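You operate a simulated robot arm through the tools that you are given. There is no shell and no other tool. Be economical: measure what you need, move in short steps, check, and stop when the job is done.

You run a simulated robot arm. Do the job below in one go: nothing can be reset, and whatever is moved stays where it is left.

## Task
Brush the mud off the brown boot's toe cap, then wax the cap.
Fine: brush and duster go back; leave the other boot.

The check looks at the end state, three seconds after you hand in, the way a careful person would. Anything else that was tipped, shoved, dropped, spilled or broken makes it a failure. Lids that push on must go on centred and level and be pressed home; caps that screw on are set level and turned clockwise until they are tight.

## Robot
A 6-joint arm with a two-finger parallel gripper, fixed in place. Base frame: the origin is at the foot of the arm, x ahead of it, y to its left, z up; the work surface is at about z = 780. Readings come in mm, degrees, newtons and seconds.
With the tool pointing down near the work surface it reaches from about 180 to 840 mm from the base axis. Its first joint turns from -166.0 to 166.0 degrees. Payload 3.91 kg.
The TCP is the grasp point between the finger pads, 30 mm short of the fingertips. In the tool frame z runs along the fingers and y along their closing line. The gripper opens to 110 mm. The fingers are 20 mm wide and 10 mm thick; the gripper's body (48 by 112 mm) begins 55 mm behind the TCP.
Orientation is told as [roll, pitch, yaw] about the base's x, y, z axes, in that order, counted from this pose: with the fingers straight down and closing along the base's y, the tool's x points along the base's -x, its y along +y and its z along -z.

## Interface
- The arm moves only by the tool send_rows. Its argument "steps" is a list of rows, each a list of 7 numbers: the gripper command, from -1 (fully open) to 1 (shut), values between in proportion, then the shift along the tool's x, y, z in units of 25 mm (1.0 is 25 mm), then the turn, a rotation vector about the tool's x, y, z in units of 5 degrees (1.0 is 5 degrees). In form: [[gripper, dx, dy, dz, ax, ay, az], ...]. A call has 1 to 8 rows; each row shifts and turns the commanded pose from where the row before left it, along the tool's axes as they then stand. A call with a number of a shift or a turn outside -1 to 1 is refused whole. Each row takes 0.2 s and may step no farther than 50 mm and 8.6 degrees from the row before; otherwise, or with a gripper value out of range, the whole call is refused. A pose out of reach is approached as far as the arm can. The call stops where the force on the tool passes 90 N (or 10 N more than at its start, if that is more) or the arm is blocked; 0.2 s more then pass. Each finger travels about 108 mm/s and halts on what it meets, pressing with about 40 N; the grip force reading is that of the motor and also rises with nothing between the fingers. The clock runs only during rows and for 0.2 s after the last one: add rows that do not move to give the fingers time. It gives the time, the measured TCP pose, the force on the tool (base axes), the opening and the grip force at its end, in the units of the frame above (readings bear some noise).
- Cameras (640 x 400 px; columns grow to the right, rows downward): "scene" is fixed at [50, 650.6, 1587.4]; the picture's right is [-0.49, -0.87, 0.00], its down [-0.85, 0.48, -0.24] and it looks along [0.21, -0.12, -0.97] (base axes); focal length 245 px, centre (320, 200). "wrist" rides on the gripper at [-36, 0, -57] in the tool frame; the picture's right is [0.00, -1.00, 0.00], its down [0.97, 0.00, -0.24] and it looks along [0.24, 0.00, 0.97] (tool axes); focal length 218 px, centre (320, 200). There is no depth. A picture from a camera that has moved, and an enlarged one, comes with that camera's place and axes in the base frame and with its lens.
- capture(camera): a new picture of that camera. No time passes.
- move_column(by): slides the trunk up (or, below 0, down) by that many mm; the arm rides with it, the base frame stays. It gives what a move gives, with no picture.
- inspect(camera, box): a new picture of the part [left, top, right, bottom] of that camera's present view, enlarged. No time passes.
- sign_off(): hands the job in; it is judged then, once.

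Work in short steps. Places have to be worked out from the pictures, the camera data and where the tool is seen: move nearer, look again, correct. Check each grasp and each placing, and mend what went wrong. You have 120 turns and 68 pictures in all, those below and enlarged ones among them. Open the gripper and draw the arm clear of the work before you hand the job in, unless the task says otherwise; then end with one line.

The tools are called after ">>>" by a JSON object that holds its "fn" and its "kwargs". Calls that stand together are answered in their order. send_rows: Moves the arm, as the interface text tells. Its arguments: {"type":"object","properties":{"steps":{"type":"array","items":{"type":"array","items":{"type":"number"}}}},"required":["steps"]} The other tools are called the same way: move_column (by) slides the trunk up or down; capture (camera) takes a picture; inspect (camera, box) takes an enlarged picture of a part of a camera's view; sign_off () hands the job in.

At the start:

```text
t: 0.0
tcp_pos: [272.7, 430.4, 1111.7]
ee_rot: [0.0, 0.0, 0.0]
wrist_force: [-0.4, 0.7, 0.3]
gripper_width: 110.3
gripper_force: 0.0
trunk travel left (down, up): [-450.0, 90.0]
```

scene: 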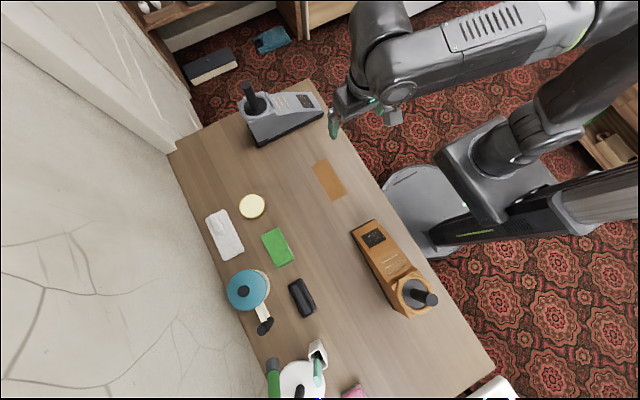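
wrist: 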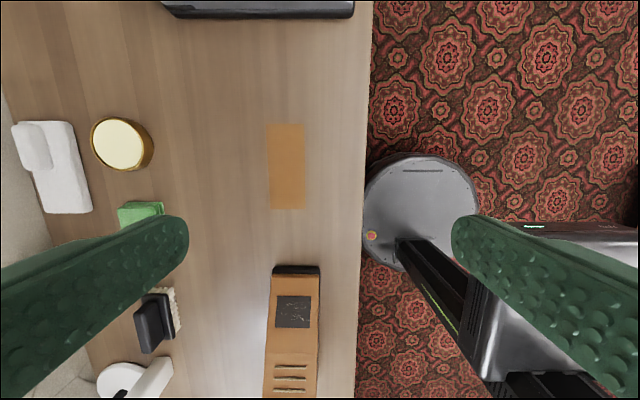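

I see a brown boot, a grey boot, a brush (black), green cloth, white cloth, a tin with cream wax. I'll take enlarged looks at them.

>>> {"fn": "inspect", "kwargs": {"camera": "scene", "box": [180, 160, 340, 260]}}

>>> {"fn": "inspect", "kwargs": {"camera": "scene", "box": [210, 250, 370, 400]}}

>>> {"fn": "inspect", "kwargs": {"camera": "scene", "box": [300, 200, 460, 330]}}

```text
4.00 times, centred on (260, 210) of scene
camera zoom: at [50.0, 650.6, 1587.4], right [-0.49, -0.87, 0.0], down [-0.85, 0.48, -0.24], along [0.21, -0.12, -0.97], focal length 981 px, centre (560, 160)
```

zoom: 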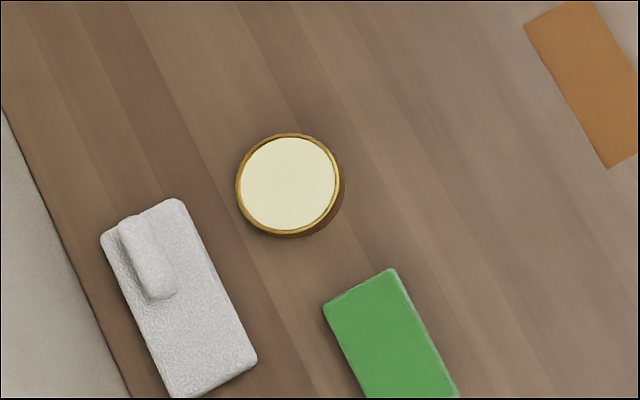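

```text
2.67 times, centred on (290, 325) of scene
camera zoom: at [50.0, 650.6, 1587.4], right [-0.49, -0.87, 0.0], down [-0.85, 0.48, -0.24], along [0.21, -0.12, -0.97], focal length 654 px, centre (400, -133)
```

zoom: 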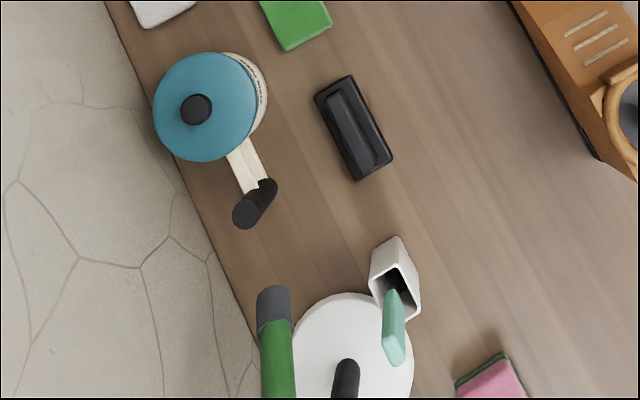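

```text
3.08 times, centred on (380, 265) of scene
camera zoom: at [50.0, 650.6, 1587.4], right [-0.49, -0.87, 0.0], down [-0.85, 0.48, -0.24], along [0.21, -0.12, -0.97], focal length 755 px, centre (135, 0)
```

zoom: 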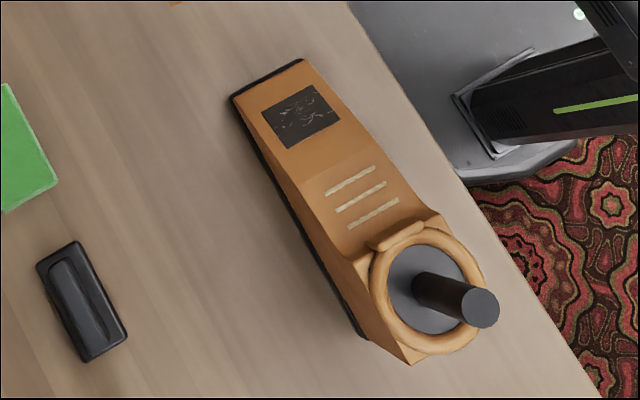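

Next I move the wrist camera over the far row (wax tin, green pad, white pad) for a closer look, staying high.

>>> {"fn": "send_rows", "kwargs": {"steps": [[-1, 0.3, 1, 0, 0, 0, 0], [-1, 0.3, 1, 0, 0, 0, 0], [-1, 0.3, 1, 0, 0, 0, 0], [-1, 0.3, 1, 0, 0, 0, 0], [-1, 0.3, 1, 0, 0, 0, 0], [-1, 0.3, 1, 0, 0, 0, 0], [-1, 0.3, 1, 0, 0, 0, 0], [-1, 0.3, 1, 0, 0, 0, 0]]}}

>>> {"fn": "capture", "kwargs": {"camera": "wrist"}}

```text
t: 1.8
tcp_pos: [212.7, 633.8, 1111.8]
ee_rot: [-0.1, 0.0, 0.1]
wrist_force: [0.0, 0.8, 0.6]
gripper_width: 110.2
gripper_force: 0.0
trunk travel left (down, up): [-450.0, 90.0]
```

```text
62 pictures are left
camera wrist: at [248.6, 632.6, 1166.7], right [0.0, -1.0, 0.0], down [-0.97, 0.0, 0.24], along [-0.24, 0.0, -0.97], focal length 218 px, centre (320, 200)
```

wrist: 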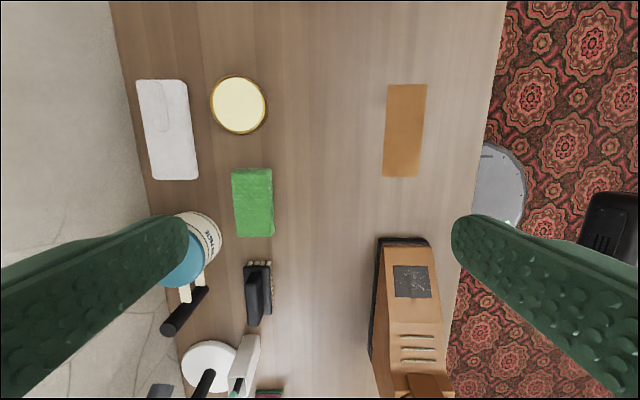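

>>> {"fn": "inspect", "kwargs": {"camera": "wrist", "box": [120, 60, 300, 190]}}

>>> {"fn": "inspect", "kwargs": {"camera": "wrist", "box": [210, 150, 300, 340]}}

>>> {"fn": "inspect", "kwargs": {"camera": "wrist", "box": [360, 220, 470, 320]}}

```text
3.08 times, centred on (210, 125) of wrist
camera zoom: at [248.6, 632.6, 1166.7], right [0.0, -1.0, 0.0], down [-0.97, 0.0, 0.24], along [-0.24, 0.0, -0.97], focal length 672 px, centre (658, 431)
```

zoom: 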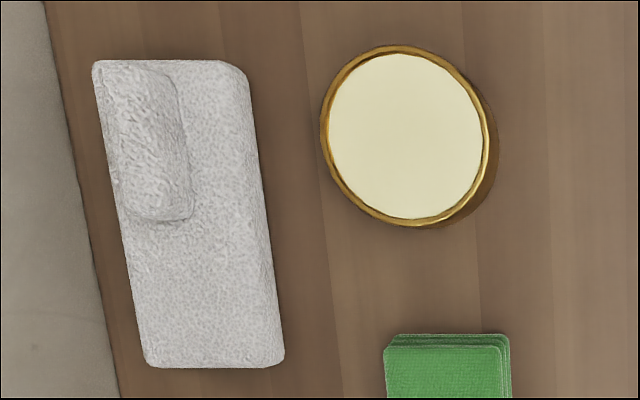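

```text
2.11 times, centred on (255, 245) of wrist
camera zoom: at [248.6, 632.6, 1166.7], right [0.0, -1.0, 0.0], down [-0.97, 0.0, 0.24], along [-0.24, 0.0, -0.97], focal length 460 px, centre (457, 105)
```

zoom: 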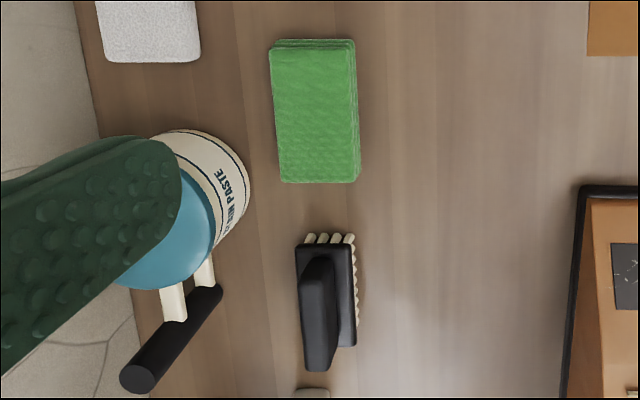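

```text
4.00 times, centred on (415, 270) of wrist
camera zoom: at [248.6, 632.6, 1166.7], right [0.0, -1.0, 0.0], down [-0.97, 0.0, 0.24], along [-0.24, 0.0, -0.97], focal length 873 px, centre (-60, -80)
```

zoom: 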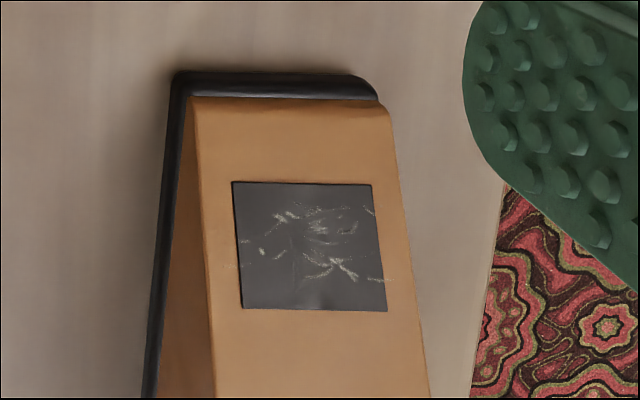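

The layered green item looks like a folded cloth (duster candidate), the white is a thick terry item, and a tub reads "... PASTE". I go further along -x to look at the brush, tub, and boot from other angles.

>>> {"fn": "send_rows", "kwargs": {"steps": [[-1, 1, 0, 0, 0, 0, 0], [-1, 1, 0, 0, 0, 0, 0], [-1, 1, 0, 0, 0, 0, 0], [-1, 1, 0, 0, 0, 0, 0], [-1, 1, 0, 0, 0, 0, 0], [-1, 1, 0, 0, 0, 0, 0], [-1, 1, 0, 0, 0, 0, 0]]}}

>>> {"fn": "capture", "kwargs": {"camera": "wrist"}}

>>> {"fn": "inspect", "kwargs": {"camera": "wrist", "box": [140, 0, 300, 200]}}

```text
t: 3.4
tcp_pos: [36.3, 630.2, 1111.0]
ee_rot: [0.1, 0.0, 0.0]
wrist_force: [0.0, -0.3, -0.6]
gripper_width: 110.1
gripper_force: 0.2
trunk travel left (down, up): [-450.0, 90.0]
```

```text
58 pictures are left
camera wrist: at [72.6, 630.7, 1167.7], right [0.0, -1.0, 0.0], down [-0.97, 0.0, 0.24], along [-0.24, 0.0, -0.97], focal length 218 px, centre (320, 200)
```

wrist: 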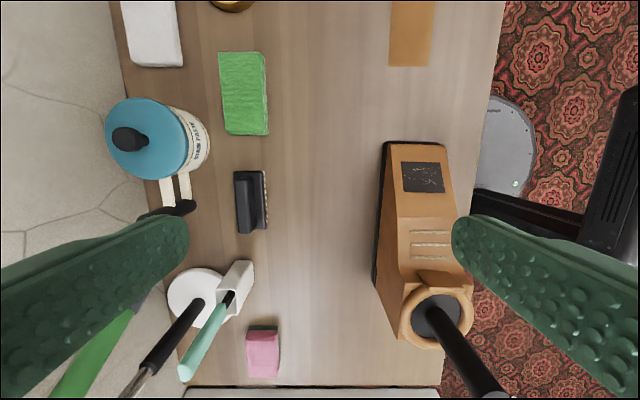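

```text
2.00 times, centred on (220, 100) of wrist
camera zoom: at [72.6, 630.7, 1167.7], right [0.0, -1.0, 0.0], down [-0.97, 0.0, 0.24], along [-0.24, 0.0, -0.97], focal length 436 px, centre (520, 400)
```

zoom: 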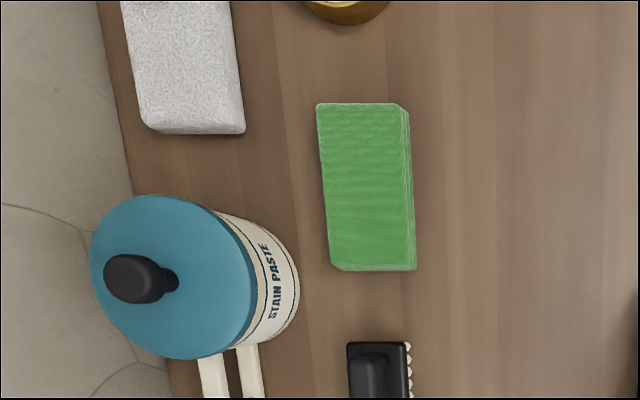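

The green item is my duster (folded cloth, in reach); brush is at about (-17, 747), mud patch at about (27, 474, 835). I move over the brush and lower for a closer view.

>>> {"fn": "send_rows", "kwargs": {"steps": [[-1, 0.5, 0.9, 1, 0, 0, 0], [-1, 0.5, 0.9, 1, 0, 0, 0], [-1, 0.5, 0.9, 1, 0, 0, 0], [-1, 0.5, 0.9, 1, 0, 0, 0], [-1, 0, 0.9, 1, 0, 0, 0], [-1, 0, 0.2, 1, 0, 0, 0]]}}

>>> {"fn": "capture", "kwargs": {"camera": "wrist"}}

```text
t: 4.8
tcp_pos: [-12.7, 748.9, 960.7]
ee_rot: [0.0, 0.1, -0.1]
wrist_force: [-0.2, -0.5, 0.2]
gripper_width: 109.8
gripper_force: 0.1
trunk travel left (down, up): [-450.0, 90.0]
```

```text
56 pictures are left
camera wrist: at [24.0, 749.0, 1017.1], right [0.0, -1.0, 0.0], down [-0.97, 0.0, 0.24], along [-0.24, 0.0, -0.97], focal length 218 px, centre (320, 200)
```

wrist: 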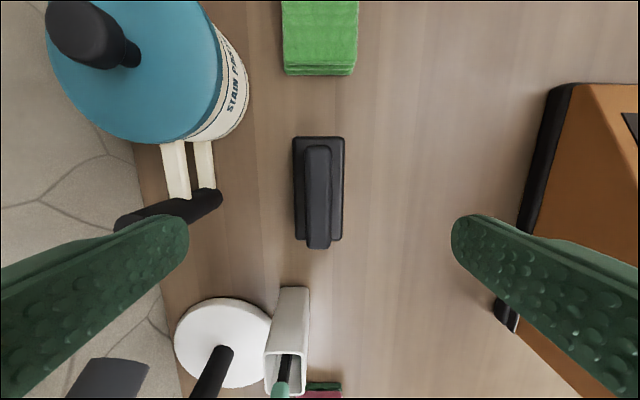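

Brush block is about 46×100 mm centred near (-18, 750), its handle about 20 mm wide with its top around z≈848. I go down to TCP z≈850 with fingers straddling the handle and close.

>>> {"fn": "send_rows", "kwargs": {"steps": [[-1, 0.2, 0.06, 1, 0, 0, 0], [-1, 0, 0, 1, 0, 0, 0], [-1, 0, 0, 1, 0, 0, 0], [-1, 0, 0, 1, 0, 0, 0], [-1, 0, 0, 0.4, 0, 0, 0]]}}

>>> {"fn": "capture", "kwargs": {"camera": "wrist"}}

>>> {"fn": "inspect", "kwargs": {"camera": "scene", "box": [240, 240, 360, 350]}}

```text
t: 6.0
tcp_pos: [-16.8, 749.5, 852.1]
ee_rot: [0.0, 0.0, 0.0]
wrist_force: [0.5, 0.2, 0.9]
gripper_width: 109.9
gripper_force: 0.1
trunk travel left (down, up): [-450.0, 90.0]
```

```text
55 pictures are left
camera wrist: at [18.6, 750.6, 906.3], right [0.0, -1.0, 0.0], down [-0.97, 0.0, 0.24], along [-0.24, 0.0, -0.97], focal length 218 px, centre (320, 200)
```

wrist: 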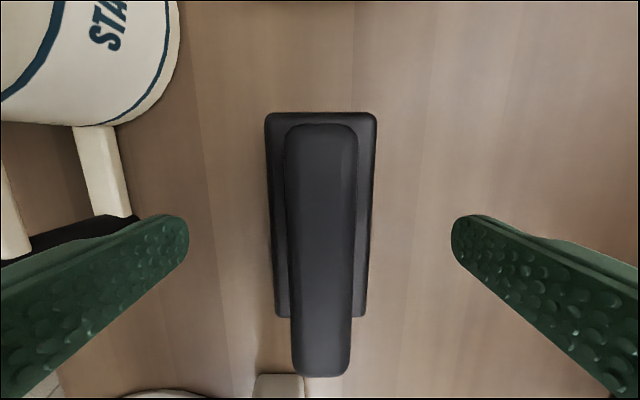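

```text
3.64 times, centred on (300, 295) of scene
camera zoom: at [50.0, 650.6, 1587.4], right [-0.49, -0.87, 0.0], down [-0.85, 0.48, -0.24], along [0.21, -0.12, -0.97], focal length 892 px, centre (393, -146)
```

zoom: 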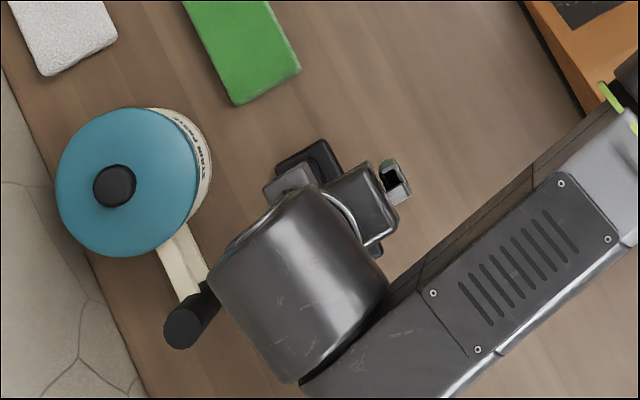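

Handle top triangulates to z≈847, block top ≈803. I lower 12 mm more and close on the handle.

>>> {"fn": "send_rows", "kwargs": {"steps": [[-1, 0.1, 0, 0.48, 0, 0, 0], [0, 0, 0, 0, 0, 0, 0], [1, 0, 0, 0, 0, 0, 0], [1, 0, 0, 0, 0, 0, 0], [1, 0, 0, 0, 0, 0, 0]]}}

>>> {"fn": "capture", "kwargs": {"camera": "wrist"}}

```text
t: 7.2
tcp_pos: [-19.8, 749.3, 838.5]
ee_rot: [0.0, 0.0, 0.0]
wrist_force: [0.0, 0.0, 0.3]
gripper_width: 49.1
gripper_force: 39.9
trunk travel left (down, up): [-450.0, 90.0]
```

```text
53 pictures are left
camera wrist: at [15.9, 750.6, 895.0], right [0.0, -1.0, 0.0], down [-0.97, 0.0, 0.24], along [-0.24, 0.0, -0.97], focal length 218 px, centre (320, 200)
```

wrist: 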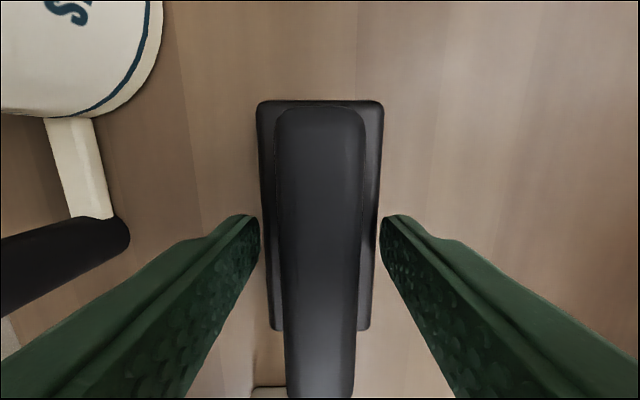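

Width 49 means the tips caught the block edge, not the handle. I open, rise 7 mm and close again on the handle.

>>> {"fn": "send_rows", "kwargs": {"steps": [[0, 0, 0, 0, 0, 0, 0], [0, 0, 0, -0.28, 0, 0, 0], [1, 0, 0, 0, 0, 0, 0], [1, 0, 0, 0, 0, 0, 0], [1, 0, 0, 0, 0, 0, 0]]}}

>>> {"fn": "capture", "kwargs": {"camera": "wrist"}}

```text
t: 8.4
tcp_pos: [-19.8, 750.5, 845.9]
ee_rot: [0.0, 0.0, 0.0]
wrist_force: [0.4, -0.1, 0.4]
gripper_width: 21.3
gripper_force: 40.4
trunk travel left (down, up): [-450.0, 90.0]
```

```text
52 pictures are left
camera wrist: at [15.9, 750.6, 901.6], right [0.0, -1.0, 0.0], down [-0.97, 0.0, 0.24], along [-0.24, 0.0, -0.97], focal length 218 px, centre (320, 200)
```

wrist: 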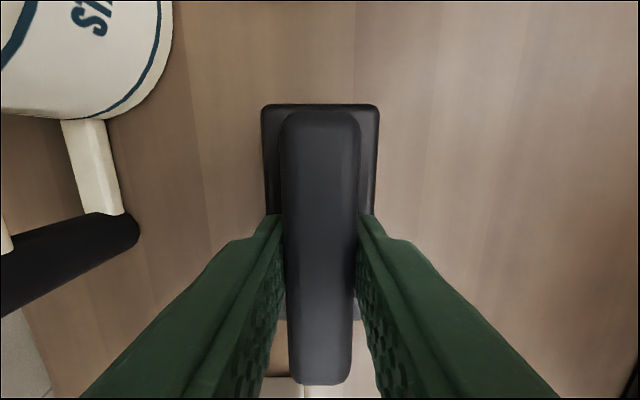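

Grip on the handle is 21 mm, good; brush home is TCP (-19.8, 750.5, 846). I lift and carry it to the front side of the boot toe to measure the cap.

>>> {"fn": "send_rows", "kwargs": {"steps": [[1, 0, 0, -1, 0, 0, 0], [1, 0, 0, -1, 0, 0, 0], [1, 0, 0, -1, 0, 0, 0], [1, 0, 0, -1, 0, 0, 0], [1, -1, -1, -0.5, 0, 0, 0], [1, -1, -1, 0, 0, 0, 0], [1, -1, -1, 0, 0, 0, 0], [1, -1, -1, 0, 0, 0, 0]]}}

>>> {"fn": "send_rows", "kwargs": {"steps": [[1, -1, -1, 0, 0, 0, 0], [1, -1, -1, 0, 0, 0, 0], [1, 0, -1, 0, 0, 0, 0]]}}

>>> {"fn": "capture", "kwargs": {"camera": "wrist"}}

```text
t: 10.2
tcp_pos: [81.1, 650.3, 959.1]
ee_rot: [0.1, 0.1, 0.0]
wrist_force: [-0.4, -0.6, -0.8]
gripper_width: 21.3
gripper_force: 40.0
trunk travel left (down, up): [-450.0, 90.0]
```

```text
t: 11.0
tcp_pos: [130.3, 575.0, 958.0]
ee_rot: [0.0, 0.0, 0.0]
wrist_force: [0.2, -0.2, -1.4]
gripper_width: 21.5
gripper_force: 40.1
trunk travel left (down, up): [-450.0, 90.0]
```

```text
51 pictures are left
camera wrist: at [166.5, 575.7, 1014.7], right [0.0, -1.0, 0.0], down [-0.97, 0.0, 0.24], along [-0.24, 0.0, -0.97], focal length 218 px, centre (320, 200)
```

wrist: 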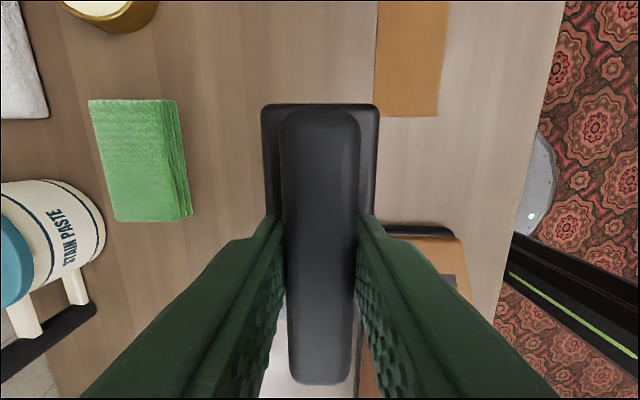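

The toe is hidden by fingers; I shift 100 mm in -x and view again.

>>> {"fn": "send_rows", "kwargs": {"steps": [[1, 1, 0.4, 0, 0, 0, 0], [1, 1, 0.4, 0, 0, 0, 0], [1, 1, 0, 0, 0, 0, 0], [1, 1, 0, 0, 0, 0, 0]]}}

>>> {"fn": "inspect", "kwargs": {"camera": "wrist", "box": [380, 60, 540, 260]}}

>>> {"fn": "send_rows", "kwargs": {"steps": [[1, 1, 0, 0, 0, 0, 0], [1, 1, 0, 0, 0, 0, 0], [1, 1, 0, 0, 0, 0, 0], [1, 1, 0, 0, 0, 0, 0]]}}

>>> {"fn": "inspect", "kwargs": {"camera": "wrist", "box": [380, 0, 540, 200]}}

```text
t: 12.0
tcp_pos: [29.8, 596.5, 958.2]
ee_rot: [0.1, 0.0, -0.1]
wrist_force: [-0.6, -0.3, -1.1]
gripper_width: 21.4
gripper_force: 40.0
trunk travel left (down, up): [-450.0, 90.0]
```

```text
2.00 times, centred on (460, 160) of wrist
camera zoom: at [66.1, 595.8, 1014.2], right [0.0, -1.0, 0.0], down [-0.97, 0.0, 0.24], along [-0.24, 0.0, -0.97], focal length 436 px, centre (40, 280)
```

zoom: 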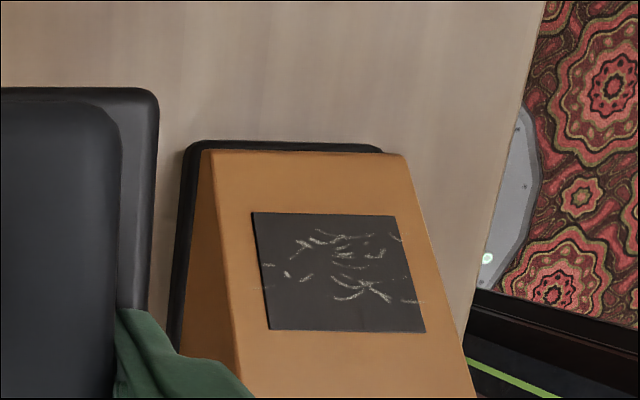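

```text
t: 13.0
tcp_pos: [-69.3, 595.3, 958.3]
ee_rot: [0.0, -0.1, 0.0]
wrist_force: [-0.1, 0.0, -1.0]
gripper_width: 21.3
gripper_force: 39.6
trunk travel left (down, up): [-450.0, 90.0]
```

```text
2.00 times, centred on (460, 100) of wrist
camera zoom: at [-34.6, 595.5, 1015.0], right [0.0, -1.0, 0.0], down [-0.97, 0.0, 0.24], along [-0.24, 0.0, -0.97], focal length 436 px, centre (40, 400)
```

zoom: 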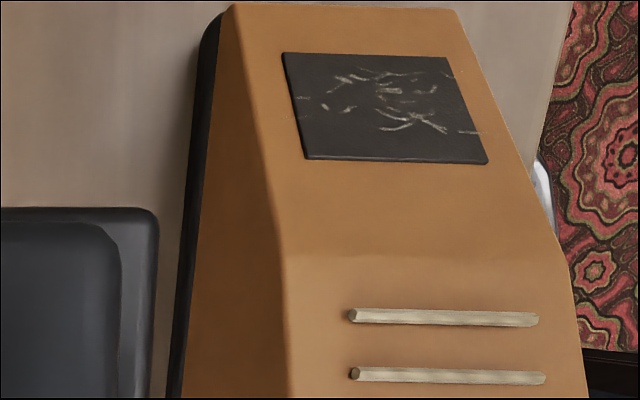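

The mud patch is a sloped plane: x 7→48, y 448→508, z 857→831 (about 32° down towards the toe tip). I move in front-side, then pitch the brush 32° to lie parallel with the cap.

>>> {"fn": "send_rows", "kwargs": {"steps": [[1, -1, 0, 0, 0, 0, 0], [1, -1, 0, 0, 0, 0, 0], [1, -1, 0, 0, 0, 0, 0], [1, -1, 0, 0, 0, 0, 0], [1, -1, 0, 0, 0, 0, 0], [1, -0.75, 0, 0, 0, 0, 0]]}}

>>> {"fn": "send_rows", "kwargs": {"steps": [[1, 0, 0, 0, 0, 0.92, 0], [1, 0, 0, 0, 0, 0.92, 0], [1, 0, 0, 0, 0, 0.92, 0], [1, 0, 0, 0, 0, 0.92, 0], [1, 0, 0, 0, 0, 0.92, 0], [1, 0, 0, 0, 0, 0.92, 0], [1, 0, 0, 0, 0, 0.92, 0]]}}

>>> {"fn": "capture", "kwargs": {"camera": "wrist"}}

>>> {"fn": "capture", "kwargs": {"camera": "scene"}}

```text
t: 14.4
tcp_pos: [74.9, 596.0, 958.0]
ee_rot: [0.0, 0.0, 0.0]
wrist_force: [-0.3, 0.4, -1.2]
gripper_width: 21.5
gripper_force: 40.0
trunk travel left (down, up): [-450.0, 90.0]
```

```text
t: 16.0
tcp_pos: [73.2, 595.8, 958.4]
ee_rot: [0.1, 32.3, 0.0]
wrist_force: [0.2, 0.0, -1.4]
gripper_width: 21.5
gripper_force: 39.8
trunk travel left (down, up): [-450.0, 90.0]
```

```text
48 pictures are left
camera wrist: at [134.6, 595.3, 986.5], right [0.0, -1.0, 0.0], down [-0.69, 0.0, 0.72], along [-0.72, 0.0, -0.69], focal length 218 px, centre (320, 200)
```

wrist: 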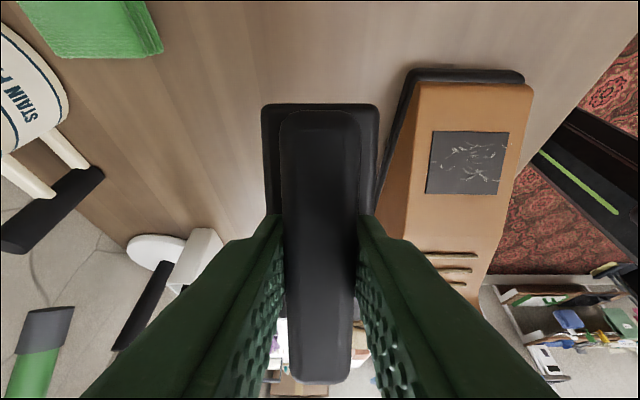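

```text
47 pictures are left
```

scene: 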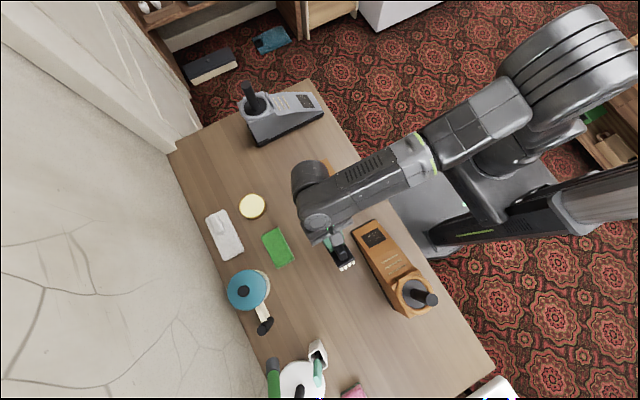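

Orientation is right (32.3°). Now slide over the cap in y, then approach along the normal to ~20 mm clearance.

>>> {"fn": "send_rows", "kwargs": {"steps": [[1, 0, -1, 0, 0, 0, 0], [1, 0, -1, 0, 0, 0, 0], [1, 0, -1, 0, 0, 0, 0], [1, 0, -1, 0, 0, 0, 0], [1, -0.58, -0.4, 0.4, 0, 0, 0], [1, 0, 0, 0.9, 0, 0, 0]]}}

>>> {"fn": "capture", "kwargs": {"camera": "wrist"}}

```text
t: 17.4
tcp_pos: [70.0, 485.2, 922.0]
ee_rot: [0.0, 32.2, 0.0]
wrist_force: [-0.2, -0.2, -1.2]
gripper_width: 21.4
gripper_force: 40.1
trunk travel left (down, up): [-450.0, 90.0]
```

```text
46 pictures are left
camera wrist: at [130.5, 485.5, 950.7], right [0.0, -1.0, 0.0], down [-0.69, 0.0, 0.72], along [-0.72, 0.0, -0.69], focal length 218 px, centre (320, 200)
```

wrist: 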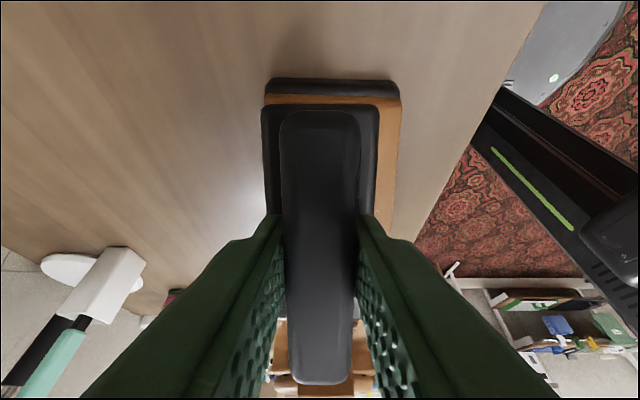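

Clearance is about 22 mm. I approach 18 mm, then creep in small steps watching force.

>>> {"fn": "send_rows", "kwargs": {"steps": [[1, 0, 0, 0.4, 0, 0, 0], [1, 0, 0, 0.32, 0, 0, 0]]}}

>>> {"fn": "send_rows", "kwargs": {"steps": [[1, 0, 0, 0.08, 0, 0, 0]]}}

>>> {"fn": "send_rows", "kwargs": {"steps": [[1, 0, 0, 0.08, 0, 0, 0]]}}

```text
t: 18.0
tcp_pos: [58.9, 485.6, 907.3]
ee_rot: [0.2, 32.2, 0.0]
wrist_force: [0.8, -0.5, -1.4]
gripper_width: 21.5
gripper_force: 40.7
trunk travel left (down, up): [-450.0, 90.0]
```

```text
t: 18.4
tcp_pos: [58.5, 486.1, 905.9]
ee_rot: [0.0, 32.1, 0.1]
wrist_force: [0.3, -0.4, -1.2]
gripper_width: 21.9
gripper_force: 40.4
trunk travel left (down, up): [-450.0, 90.0]
```

```text
t: 18.8
tcp_pos: [59.1, 485.5, 905.8]
ee_rot: [0.1, 32.1, -0.1]
wrist_force: [5.5, 0.2, 8.5]
gripper_width: 21.4
gripper_force: 40.3
trunk travel left (down, up): [-450.0, 90.0]
```

Contact at about 11 N along the normal. Stroke downhill 20 mm in small rows.

>>> {"fn": "send_rows", "kwargs": {"steps": [[1, -0.3, 0, 0, 0, 0, 0], [1, -0.3, 0, 0, 0, 0, 0], [1, -0.3, 0, 0, 0, 0, 0]]}}

>>> {"fn": "inspect", "kwargs": {"camera": "wrist", "box": [220, 50, 440, 250]}}

```text
t: 19.6
tcp_pos: [77.0, 485.9, 893.5]
ee_rot: [0.0, 32.2, 0.0]
wrist_force: [3.9, -0.5, 9.5]
gripper_width: 21.5
gripper_force: 39.9
trunk travel left (down, up): [-450.0, 90.0]
```

```text
2.00 times, centred on (330, 150) of wrist
camera zoom: at [137.5, 484.9, 921.3], right [0.0, -1.0, 0.0], down [-0.69, 0.0, 0.72], along [-0.72, 0.0, -0.69], focal length 436 px, centre (300, 300)
```

zoom: 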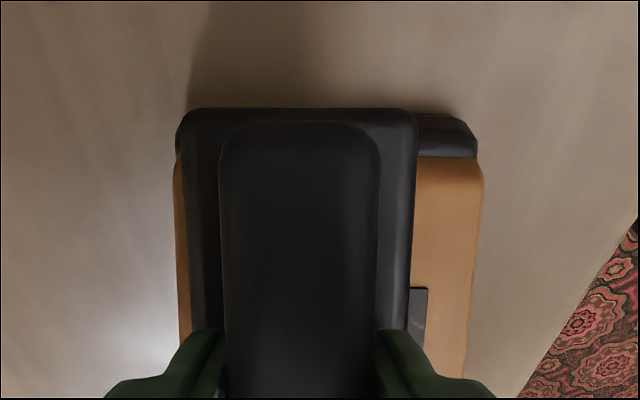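

Contact force stays ~10 N and the boot hasn't moved. I scrub back and forth in this lane, then shift to the other lane.

>>> {"fn": "send_rows", "kwargs": {"steps": [[1, 0.45, 0, 0, 0, 0, 0], [1, 0.45, 0, 0, 0, 0, 0], [1, -0.45, 0, 0, 0, 0, 0], [1, -0.45, 0, 0, 0, 0, 0], [1, 0.45, 0, 0, 0, 0, 0], [1, 0.45, 0, 0, 0, 0, 0], [1, -0.45, 0, 0, 0, 0, 0], [1, -0.45, 0, 0, 0, 0, 0]]}}

>>> {"fn": "send_rows", "kwargs": {"steps": [[1, 0.45, -0.35, 0, 0, 0, 0], [1, 0.45, -0.35, 0, 0, 0, 0], [1, -0.45, 0, 0, 0, 0, 0], [1, -0.45, 0, 0, 0, 0, 0], [1, 0.45, 0, 0, 0, 0, 0], [1, 0.45, 0, 0, 0, 0, 0], [1, -0.45, 0, 0, 0, 0, 0], [1, -0.45, 0, 0, 0, 0, 0]]}}

>>> {"fn": "send_rows", "kwargs": {"steps": [[1, 0, 0, -1, 0, 0, 0], [1, 0, 0, -1, 0, 0, 0], [1, 0, 1, 0, 0, 0, 0], [1, 0, 1, 0, 0, 0, 0], [1, 0, 1, 0, 0, 0, 0], [1, 0, 1, 0, 0, 0, 0], [1, 0, 0.6, 0, 0, 0, 0]]}}

>>> {"fn": "capture", "kwargs": {"camera": "wrist"}}

```text
t: 21.4
tcp_pos: [76.8, 485.4, 891.9]
ee_rot: [0.1, 32.2, 0.0]
wrist_force: [0.7, 0.4, -0.4]
gripper_width: 21.6
gripper_force: 39.5
trunk travel left (down, up): [-450.0, 90.0]
```

```text
t: 23.2
tcp_pos: [77.5, 467.1, 892.9]
ee_rot: [0.1, 32.2, -0.1]
wrist_force: [-0.4, 0.1, -1.9]
gripper_width: 21.4
gripper_force: 39.8
trunk travel left (down, up): [-450.0, 90.0]
```

```text
t: 24.8
tcp_pos: [102.3, 581.5, 934.8]
ee_rot: [-0.1, 32.2, -0.1]
wrist_force: [0.3, 0.3, -1.2]
gripper_width: 21.5
gripper_force: 40.0
trunk travel left (down, up): [-450.0, 90.0]
```

```text
44 pictures are left
camera wrist: at [164.4, 582.7, 962.7], right [0.0, -1.0, 0.0], down [-0.69, 0.0, 0.72], along [-0.72, 0.0, -0.69], focal length 218 px, centre (320, 200)
```

wrist: 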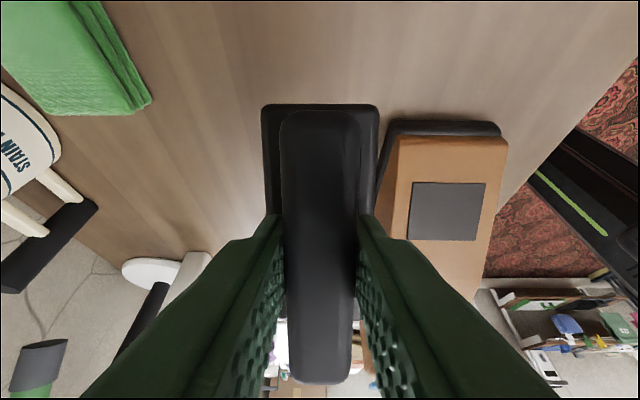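

The pale streaks are gone; let me look closely at the cap.

>>> {"fn": "inspect", "kwargs": {"camera": "wrist", "box": [370, 110, 530, 270]}}

>>> {"fn": "inspect", "kwargs": {"camera": "scene", "box": [330, 200, 450, 320]}}

>>> {"fn": "inspect", "kwargs": {"camera": "scene", "box": [235, 70, 335, 150]}}

```text
2.50 times, centred on (450, 190) of wrist
camera zoom: at [164.4, 582.7, 962.7], right [0.0, -1.0, 0.0], down [-0.69, 0.0, 0.72], along [-0.72, 0.0, -0.69], focal length 546 px, centre (-5, 225)
```

zoom: 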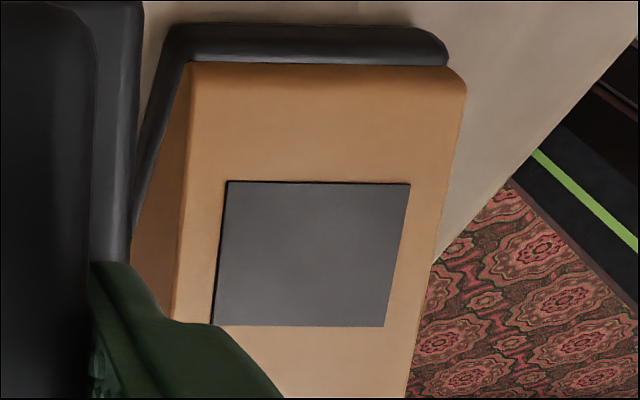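

```text
3.33 times, centred on (390, 260) of scene
camera zoom: at [50.0, 650.6, 1587.4], right [-0.49, -0.87, 0.0], down [-0.85, 0.48, -0.24], along [0.21, -0.12, -0.97], focal length 818 px, centre (87, 0)
```

zoom: 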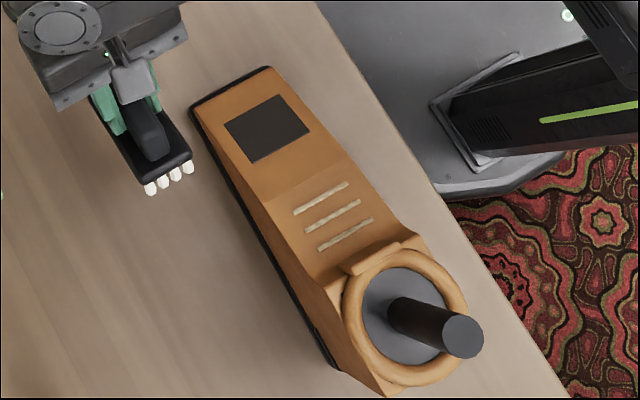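

```text
5.00 times, centred on (285, 110) of scene
camera zoom: at [50.0, 650.6, 1587.4], right [-0.49, -0.87, 0.0], down [-0.85, 0.48, -0.24], along [0.21, -0.12, -0.97], focal length 1226 px, centre (495, 650)
```

zoom: 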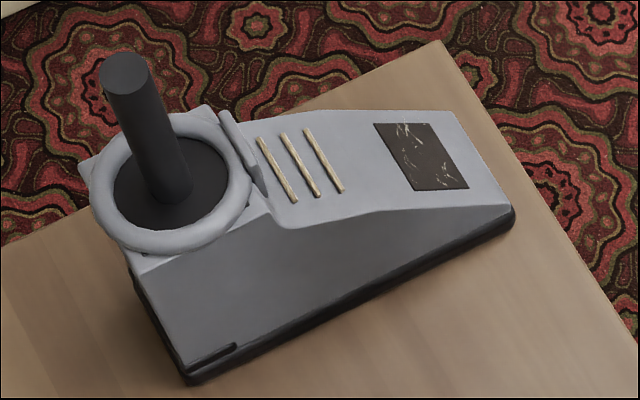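

The cap is now uniform and the boot hasn't shifted. The contact force faded late in the strokes, so I do one more confirming pass with contact, checking force.

>>> {"fn": "send_rows", "kwargs": {"steps": [[1, 0.44, -1, 0, 0, 0, 0], [1, 0.44, -1, 0, 0, 0, 0], [1, 0, -1, 0, 0, 0, 0], [1, 0, -0.84, 0, 0, 0, 0], [1, 0, 0, 0.9, 0, 0, 0], [1, 0, 0, 0.95, 0, 0, 0]]}}

>>> {"fn": "send_rows", "kwargs": {"steps": [[1, 0, 0, 0.1, 0, 0, 0]]}}

```text
t: 26.2
tcp_pos: [58.1, 485.5, 906.7]
ee_rot: [0.0, 32.3, 0.1]
wrist_force: [-1.0, -1.0, -1.4]
gripper_width: 21.6
gripper_force: 40.4
trunk travel left (down, up): [-450.0, 90.0]
```

```text
t: 26.6
tcp_pos: [59.1, 487.2, 905.3]
ee_rot: [0.0, 32.1, 0.0]
wrist_force: [0.2, -0.4, -1.5]
gripper_width: 21.5
gripper_force: 40.2
trunk travel left (down, up): [-450.0, 90.0]
```

>>> {"fn": "send_rows", "kwargs": {"steps": [[1, 0, 0, 0.1, 0, 0, 0]]}}

```text
t: 27.0
tcp_pos: [58.0, 487.2, 903.9]
ee_rot: [0.1, 32.2, 0.0]
wrist_force: [3.7, -1.1, 5.1]
gripper_width: 21.6
gripper_force: 39.7
trunk travel left (down, up): [-450.0, 90.0]
```

Contact at about 7 N; stroke down and up in both lanes.

>>> {"fn": "send_rows", "kwargs": {"steps": [[1, -0.45, 0, 0.02, 0, 0, 0], [1, -0.45, 0, 0.02, 0, 0, 0], [1, 0.45, -0.36, 0, 0, 0, 0], [1, 0.45, -0.36, 0, 0, 0, 0], [1, -0.45, 0, 0.02, 0, 0, 0], [1, -0.45, 0, 0.02, 0, 0, 0]]}}

>>> {"fn": "send_rows", "kwargs": {"steps": [[1, 0, 0, -1, 0, 0, 0], [1, 0, 0, -1, 0, 0, 0], [1, 0, 1, 0, 0, 0, 0], [1, 0, 1, 0, 0, 0, 0], [1, 0, 1, 0, 0, 0, 0], [1, 0, 1, 0, 0, 0, 0], [1, 0, 0.6, 0, 0, 0, 0]]}}

>>> {"fn": "inspect", "kwargs": {"camera": "wrist", "box": [370, 110, 530, 270]}}

```text
t: 28.4
tcp_pos: [75.4, 468.6, 890.1]
ee_rot: [0.0, 32.2, 0.0]
wrist_force: [-0.6, -0.6, -1.7]
gripper_width: 21.4
gripper_force: 39.6
trunk travel left (down, up): [-450.0, 90.0]
```

```text
t: 30.0
tcp_pos: [102.4, 583.3, 932.0]
ee_rot: [0.0, 32.3, -0.1]
wrist_force: [0.2, -0.5, -1.7]
gripper_width: 21.5
gripper_force: 39.8
trunk travel left (down, up): [-450.0, 90.0]
```

```text
2.50 times, centred on (450, 190) of wrist
camera zoom: at [162.7, 583.9, 960.7], right [0.0, -1.0, 0.0], down [-0.69, 0.0, 0.72], along [-0.72, 0.0, -0.69], focal length 546 px, centre (-5, 225)
```

zoom: 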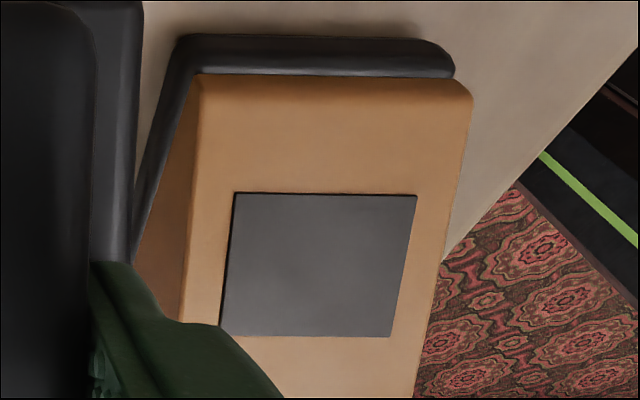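

The patch is unchanged: clean. The boot appears maybe a few mm lower in view; check scene with the same crop for sliding.

>>> {"fn": "inspect", "kwargs": {"camera": "scene", "box": [330, 200, 450, 320]}}

```text
3.33 times, centred on (390, 260) of scene
camera zoom: at [50.0, 650.6, 1587.4], right [-0.49, -0.87, 0.0], down [-0.85, 0.48, -0.24], along [0.21, -0.12, -0.97], focal length 818 px, centre (87, 0)
```

zoom: 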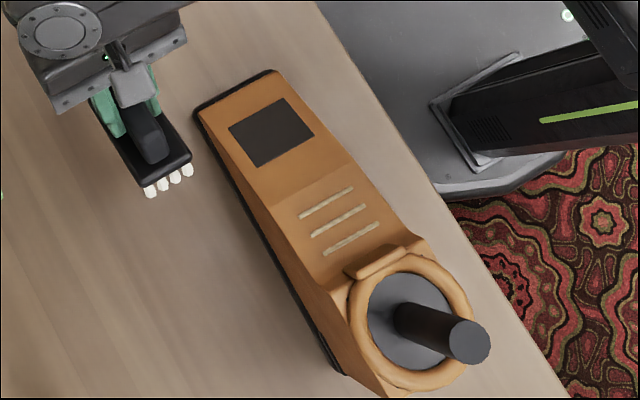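

The boot slid perhaps 5 mm from uphill strokes; I'll wax with lighter, downhill-only strokes. Now return the brush: level it, then go above home.

>>> {"fn": "send_rows", "kwargs": {"steps": [[1, 0, 0, 0, 0, -0.92, 0], [1, 0, 0, 0, 0, -0.92, 0], [1, 0, 0, 0, 0, -0.92, 0], [1, 0, 0, 0, 0, -0.92, 0], [1, 0, 0, 0, 0, -0.92, 0], [1, 0, 0, 0, 0, -0.92, 0], [1, 0, 0, 0, 0, -0.92, 0]]}}

>>> {"fn": "send_rows", "kwargs": {"steps": [[1, 0.8, 1, 0, 0, 0, 0], [1, 0.8, 1, 0, 0, 0, 0], [1, 0.8, 1, 0, 0, 0, 0], [1, 0.8, 1, 0, 0, 0, 0], [1, 0.8, 1, 0, 0, 0, 0], [1, 0.8, 1, 0, 0, 0, 0], [1, 0, 0.7, 0, 0, 0, 0]]}}

```text
t: 31.6
tcp_pos: [101.3, 582.5, 932.7]
ee_rot: [0.0, -0.1, 0.0]
wrist_force: [0.5, 0.0, -2.2]
gripper_width: 21.6
gripper_force: 39.6
trunk travel left (down, up): [-450.0, 90.0]
```

```text
t: 33.2
tcp_pos: [-19.1, 751.0, 932.0]
ee_rot: [-0.1, 0.0, -0.1]
wrist_force: [0.3, 0.8, -0.6]
gripper_width: 21.6
gripper_force: 39.9
trunk travel left (down, up): [-450.0, 90.0]
```

Above home. Lower about 82 mm, then creep to contact.

>>> {"fn": "send_rows", "kwargs": {"steps": [[1, 0.02, 0, 1, 0, 0, 0], [1, 0, 0, 1, 0, 0, 0], [1, 0, 0, 1, 0, 0, 0], [1, 0, 0, 0.3, 0, 0, 0]]}}

>>> {"fn": "send_rows", "kwargs": {"steps": [[1, 0, 0, 0.1, 0, 0, 0], [1, 0, 0, 0, 0, 0, 0]]}}

```text
t: 34.2
tcp_pos: [-18.5, 751.9, 848.7]
ee_rot: [0.0, 0.0, -0.1]
wrist_force: [0.0, -0.3, -0.8]
gripper_width: 21.4
gripper_force: 39.7
trunk travel left (down, up): [-450.0, 90.0]
```

```text
t: 34.8
tcp_pos: [-18.5, 751.5, 846.8]
ee_rot: [0.0, 0.0, 0.0]
wrist_force: [-0.1, -0.1, -1.4]
gripper_width: 21.4
gripper_force: 40.2
trunk travel left (down, up): [-450.0, 90.0]
```

>>> {"fn": "send_rows", "kwargs": {"steps": [[1, 0, 0, 0.06, 0, 0, 0], [1, 0, 0, 0, 0, 0, 0]]}}

```text
t: 35.4
tcp_pos: [-18.8, 751.1, 847.3]
ee_rot: [0.0, 0.0, 0.0]
wrist_force: [0.3, 0.9, 2.0]
gripper_width: 21.7
gripper_force: 39.7
trunk travel left (down, up): [-450.0, 90.0]
```

Contact felt (+3 N). Open slowly to about 45 mm, then rise.

>>> {"fn": "send_rows", "kwargs": {"steps": [[0.4, 0, 0, 0, 0, 0, 0], [0.2, 0, 0, 0, 0, 0, 0], [0.1, 0, 0, -0.6, 0, 0, 0], [0.1, 0, 0, -1, 0, 0, 0], [0.1, 0, 0, -1, 0, 0, 0], [-0.2, 0, 0, -1, 0, 0, 0]]}}

>>> {"fn": "capture", "kwargs": {"camera": "wrist"}}

```text
t: 36.8
tcp_pos: [-19.5, 751.8, 936.7]
ee_rot: [0.0, -0.1, 0.0]
wrist_force: [-0.5, 0.4, -0.9]
gripper_width: 66.0
gripper_force: 0.1
trunk travel left (down, up): [-450.0, 90.0]
```

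```text
38 pictures are left
camera wrist: at [17.6, 751.2, 992.5], right [0.0, -1.0, 0.0], down [-0.97, 0.0, 0.24], along [-0.24, 0.0, -0.97], focal length 218 px, centre (320, 200)
```

wrist: 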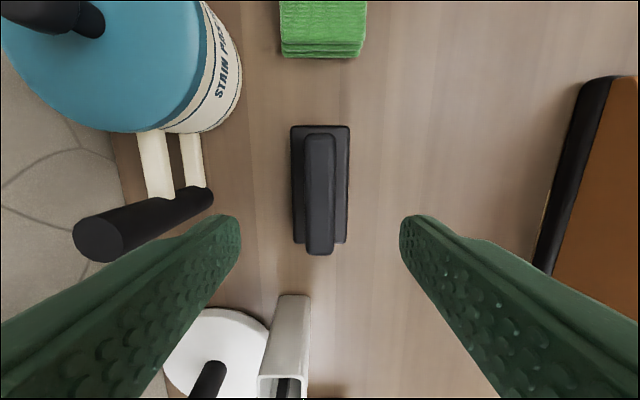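

Brush is back in place, upright. Now move over the green duster.

>>> {"fn": "send_rows", "kwargs": {"steps": [[-0.2, 0, -0.5, -1, 0, 0, 0], [-0.2, -1, 0, 0, 0, 0, 0], [-0.2, -1, 0, 0, 0, 0, 0], [-0.2, -1, 0, 0, 0, 0, 0], [-0.2, -1, 0, 0, 0, 0, 0], [-0.2, -1, 0, 0, 0, 0, 0], [-0.2, -1, 0.2, 0, 0, 0, 0], [-0.2, -0.7, 0.2, 0, 0, 0, 0]]}}

>>> {"fn": "capture", "kwargs": {"camera": "wrist"}}

```text
t: 38.6
tcp_pos: [149.0, 747.7, 960.6]
ee_rot: [0.0, 0.0, -0.1]
wrist_force: [0.3, 0.4, 0.4]
gripper_width: 66.1
gripper_force: 0.1
trunk travel left (down, up): [-450.0, 90.0]
```

```text
37 pictures are left
camera wrist: at [185.1, 748.2, 1016.6], right [0.0, -1.0, 0.0], down [-0.97, 0.0, 0.24], along [-0.24, 0.0, -0.97], focal length 218 px, centre (320, 200)
```

wrist: 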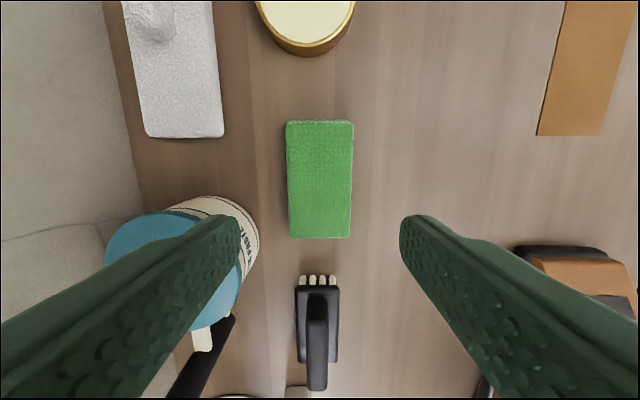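

Duster is about 67×112 mm, ~25 mm thick, centred near (149, 748). I widen to ~92 mm and descend, then check.

>>> {"fn": "send_rows", "kwargs": {"steps": [[-0.7, 0, 0, 1, 0, 0, 0], [-0.7, 0, 0, 1, 0, 0, 0], [-0.7, 0, 0, 1, 0, 0, 0], [-0.7, 0, 0, 1, 0, 0, 0], [-0.7, 0, 0, 0.6, 0, 0, 0]]}}

>>> {"fn": "capture", "kwargs": {"camera": "wrist"}}

```text
t: 39.8
tcp_pos: [147.8, 747.8, 845.3]
ee_rot: [0.0, 0.0, -0.1]
wrist_force: [-0.4, 0.7, 0.5]
gripper_width: 93.5
gripper_force: 0.2
trunk travel left (down, up): [-450.0, 90.0]
```

```text
36 pictures are left
camera wrist: at [183.9, 748.5, 900.7], right [0.0, -1.0, 0.0], down [-0.97, 0.0, 0.24], along [-0.24, 0.0, -0.97], focal length 218 px, centre (320, 200)
```

wrist: 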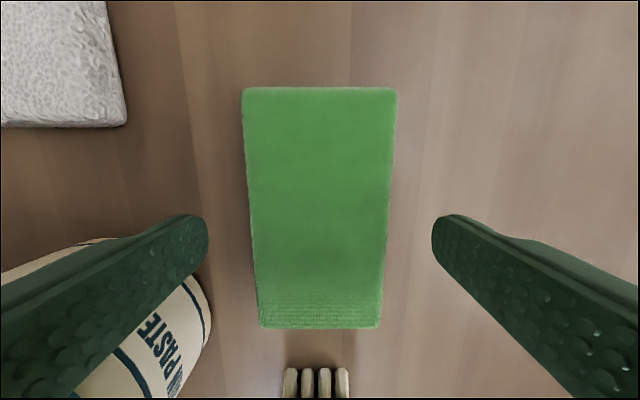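

Duster top ≈811, centred; lower to TCP ≈822 (tips ~12 mm above the table) and close.

>>> {"fn": "send_rows", "kwargs": {"steps": [[-0.7, -0.08, 0, 0.92, 0, 0, 0], [0, 0, 0, 0, 0, 0, 0], [1, 0, 0, 0, 0, 0, 0], [1, 0, 0, 0, 0, 0, 0], [1, 0, 0, 0, 0, 0, 0]]}}

>>> {"fn": "capture", "kwargs": {"camera": "wrist"}}

```text
t: 41.0
tcp_pos: [149.2, 748.1, 823.0]
ee_rot: [0.0, -0.1, 0.1]
wrist_force: [-0.8, 0.0, 0.6]
gripper_width: 65.0
gripper_force: 40.5
trunk travel left (down, up): [-450.0, 90.0]
```

```text
35 pictures are left
camera wrist: at [186.0, 748.6, 878.6], right [0.0, -1.0, 0.0], down [-0.97, 0.0, 0.24], along [-0.24, 0.0, -0.97], focal length 218 px, centre (320, 200)
```

wrist: 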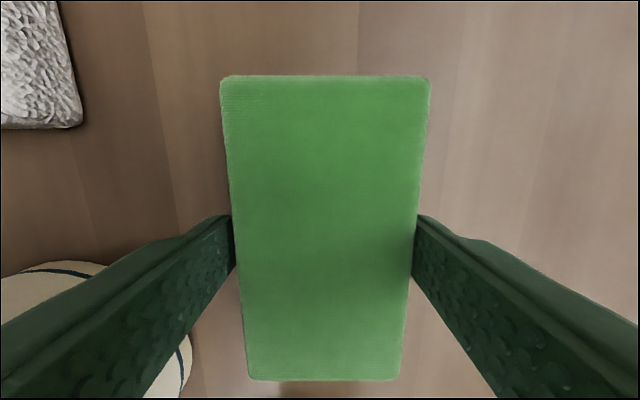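

Grip is 65 mm, duster home TCP (149.2, 748.1, 823). Lift and move towards the wax tin (≈(310, 760), rim ≈808).

>>> {"fn": "send_rows", "kwargs": {"steps": [[1, 0, 0, -1, 0, 0, 0], [1, 0, 0, -1, 0, 0, 0], [1, 0, 0, -1, 0, 0, 0], [1, 0, 0, -0.6, 0, 0, 0], [1, -1, 0, 0, 0, 0, 0], [1, -1, 0, 0, 0, 0, 0]]}}

>>> {"fn": "capture", "kwargs": {"camera": "wrist"}}

```text
t: 42.4
tcp_pos: [200.2, 747.4, 910.9]
ee_rot: [0.0, 0.0, 0.0]
wrist_force: [0.5, 0.3, -1.1]
gripper_width: 64.8
gripper_force: 39.9
trunk travel left (down, up): [-450.0, 90.0]
```

```text
34 pictures are left
camera wrist: at [237.1, 748.4, 967.6], right [0.0, -1.0, 0.0], down [-0.97, 0.0, 0.24], along [-0.24, 0.0, -0.97], focal length 218 px, centre (320, 200)
```

wrist: 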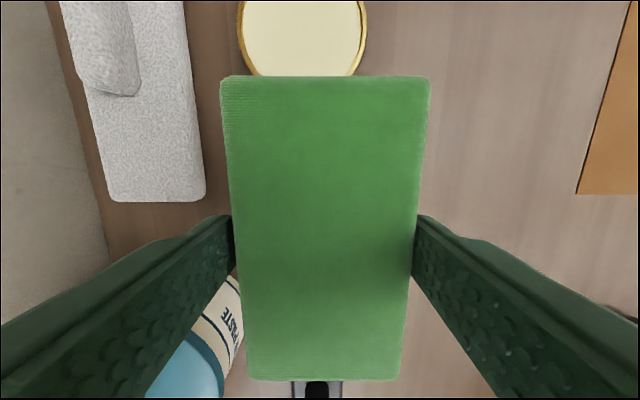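

Tin centre confirmed at y≈759.5. Move over it and lower to ~12 mm above the rim.

>>> {"fn": "send_rows", "kwargs": {"steps": [[1, -1, 0.2, 0, 0, 0, 0], [1, -1, 0.2, 0, 0, 0, 0], [1, -1, 0.08, 0, 0, 0, 0], [1, -1, 0, 0, 0, 0, 0], [1, -0.4, 0, 0.9, 0, 0, 0], [1, 0, 0, 0.9, 0, 0, 0]]}}

>>> {"fn": "capture", "kwargs": {"camera": "wrist"}}

>>> {"fn": "inspect", "kwargs": {"camera": "scene", "box": [200, 150, 320, 260]}}

```text
t: 43.8
tcp_pos: [307.2, 751.7, 864.8]
ee_rot: [0.0, 0.0, -0.1]
wrist_force: [0.0, -0.1, -0.6]
gripper_width: 64.9
gripper_force: 39.8
out of reach, approached as far as the arm can: row 3, 4
trunk travel left (down, up): [-450.0, 90.0]
```

```text
33 pictures are left
camera wrist: at [343.6, 750.7, 921.2], right [0.0, -1.0, 0.0], down [-0.97, 0.0, 0.24], along [-0.24, 0.0, -0.97], focal length 218 px, centre (320, 200)
```

wrist: 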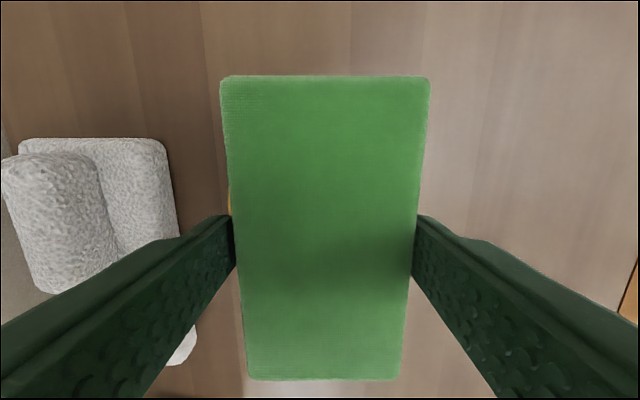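

```text
3.64 times, centred on (260, 205) of scene
camera zoom: at [50.0, 650.6, 1587.4], right [-0.49, -0.87, 0.0], down [-0.85, 0.48, -0.24], along [0.21, -0.12, -0.97], focal length 892 px, centre (538, 182)
```

zoom: 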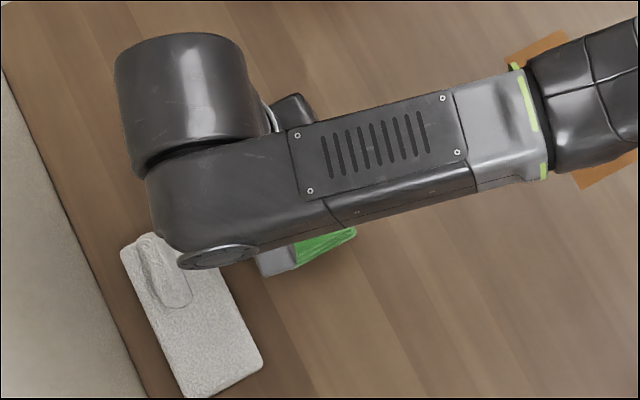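

Over the tin at (307, 752). Lower with a slight +y correction, creeping to contact.

>>> {"fn": "send_rows", "kwargs": {"steps": [[1, 0, 0.25, 0.3, 0, 0, 0], [1, 0, 0, 0.1, 0, 0, 0]]}}

>>> {"fn": "send_rows", "kwargs": {"steps": [[1, 0, 0, 0.12, 0, 0, 0]]}}

>>> {"fn": "send_rows", "kwargs": {"steps": [[1, 0, 0, 0.1, 0, 0, 0]]}}

```text
t: 44.4
tcp_pos: [305.8, 752.1, 855.9]
ee_rot: [0.0, 0.0, 0.0]
wrist_force: [-0.5, 0.8, -0.9]
gripper_width: 64.9
gripper_force: 39.8
out of reach, approached as far as the arm can: row 1
trunk travel left (down, up): [-450.0, 90.0]
```

```text
t: 44.8
tcp_pos: [304.6, 750.7, 852.8]
ee_rot: [-0.1, 0.0, 0.0]
wrist_force: [0.1, 0.2, -0.4]
gripper_width: 64.7
gripper_force: 40.0
trunk travel left (down, up): [-450.0, 90.0]
```

```text
t: 45.2
tcp_pos: [305.3, 749.9, 850.5]
ee_rot: [0.0, -0.1, 0.0]
wrist_force: [0.2, 0.1, -0.7]
gripper_width: 65.1
gripper_force: 40.0
trunk travel left (down, up): [-450.0, 90.0]
```

>>> {"fn": "send_rows", "kwargs": {"steps": [[1, 0, 0, 0.1, 0, 0, 0]]}}

>>> {"fn": "send_rows", "kwargs": {"steps": [[1, 0, 0, 0.1, 0, 0, 0]]}}

>>> {"fn": "send_rows", "kwargs": {"steps": [[1, 0, 0, 0.1, 0, 0, 0]]}}

```text
t: 45.6
tcp_pos: [306.0, 751.0, 847.8]
ee_rot: [-0.1, 0.0, 0.0]
wrist_force: [-1.1, -0.1, -0.9]
gripper_width: 65.0
gripper_force: 40.0
trunk travel left (down, up): [-450.0, 90.0]
```

```text
t: 46.0
tcp_pos: [306.3, 751.5, 845.7]
ee_rot: [0.0, 0.0, 0.1]
wrist_force: [0.0, -0.4, -0.1]
gripper_width: 64.7
gripper_force: 40.2
trunk travel left (down, up): [-450.0, 90.0]
```

```text
t: 46.4
tcp_pos: [305.8, 751.3, 842.8]
ee_rot: [0.0, 0.1, 0.0]
wrist_force: [-0.4, 0.4, 0.8]
gripper_width: 65.1
gripper_force: 39.9
trunk travel left (down, up): [-450.0, 90.0]
```

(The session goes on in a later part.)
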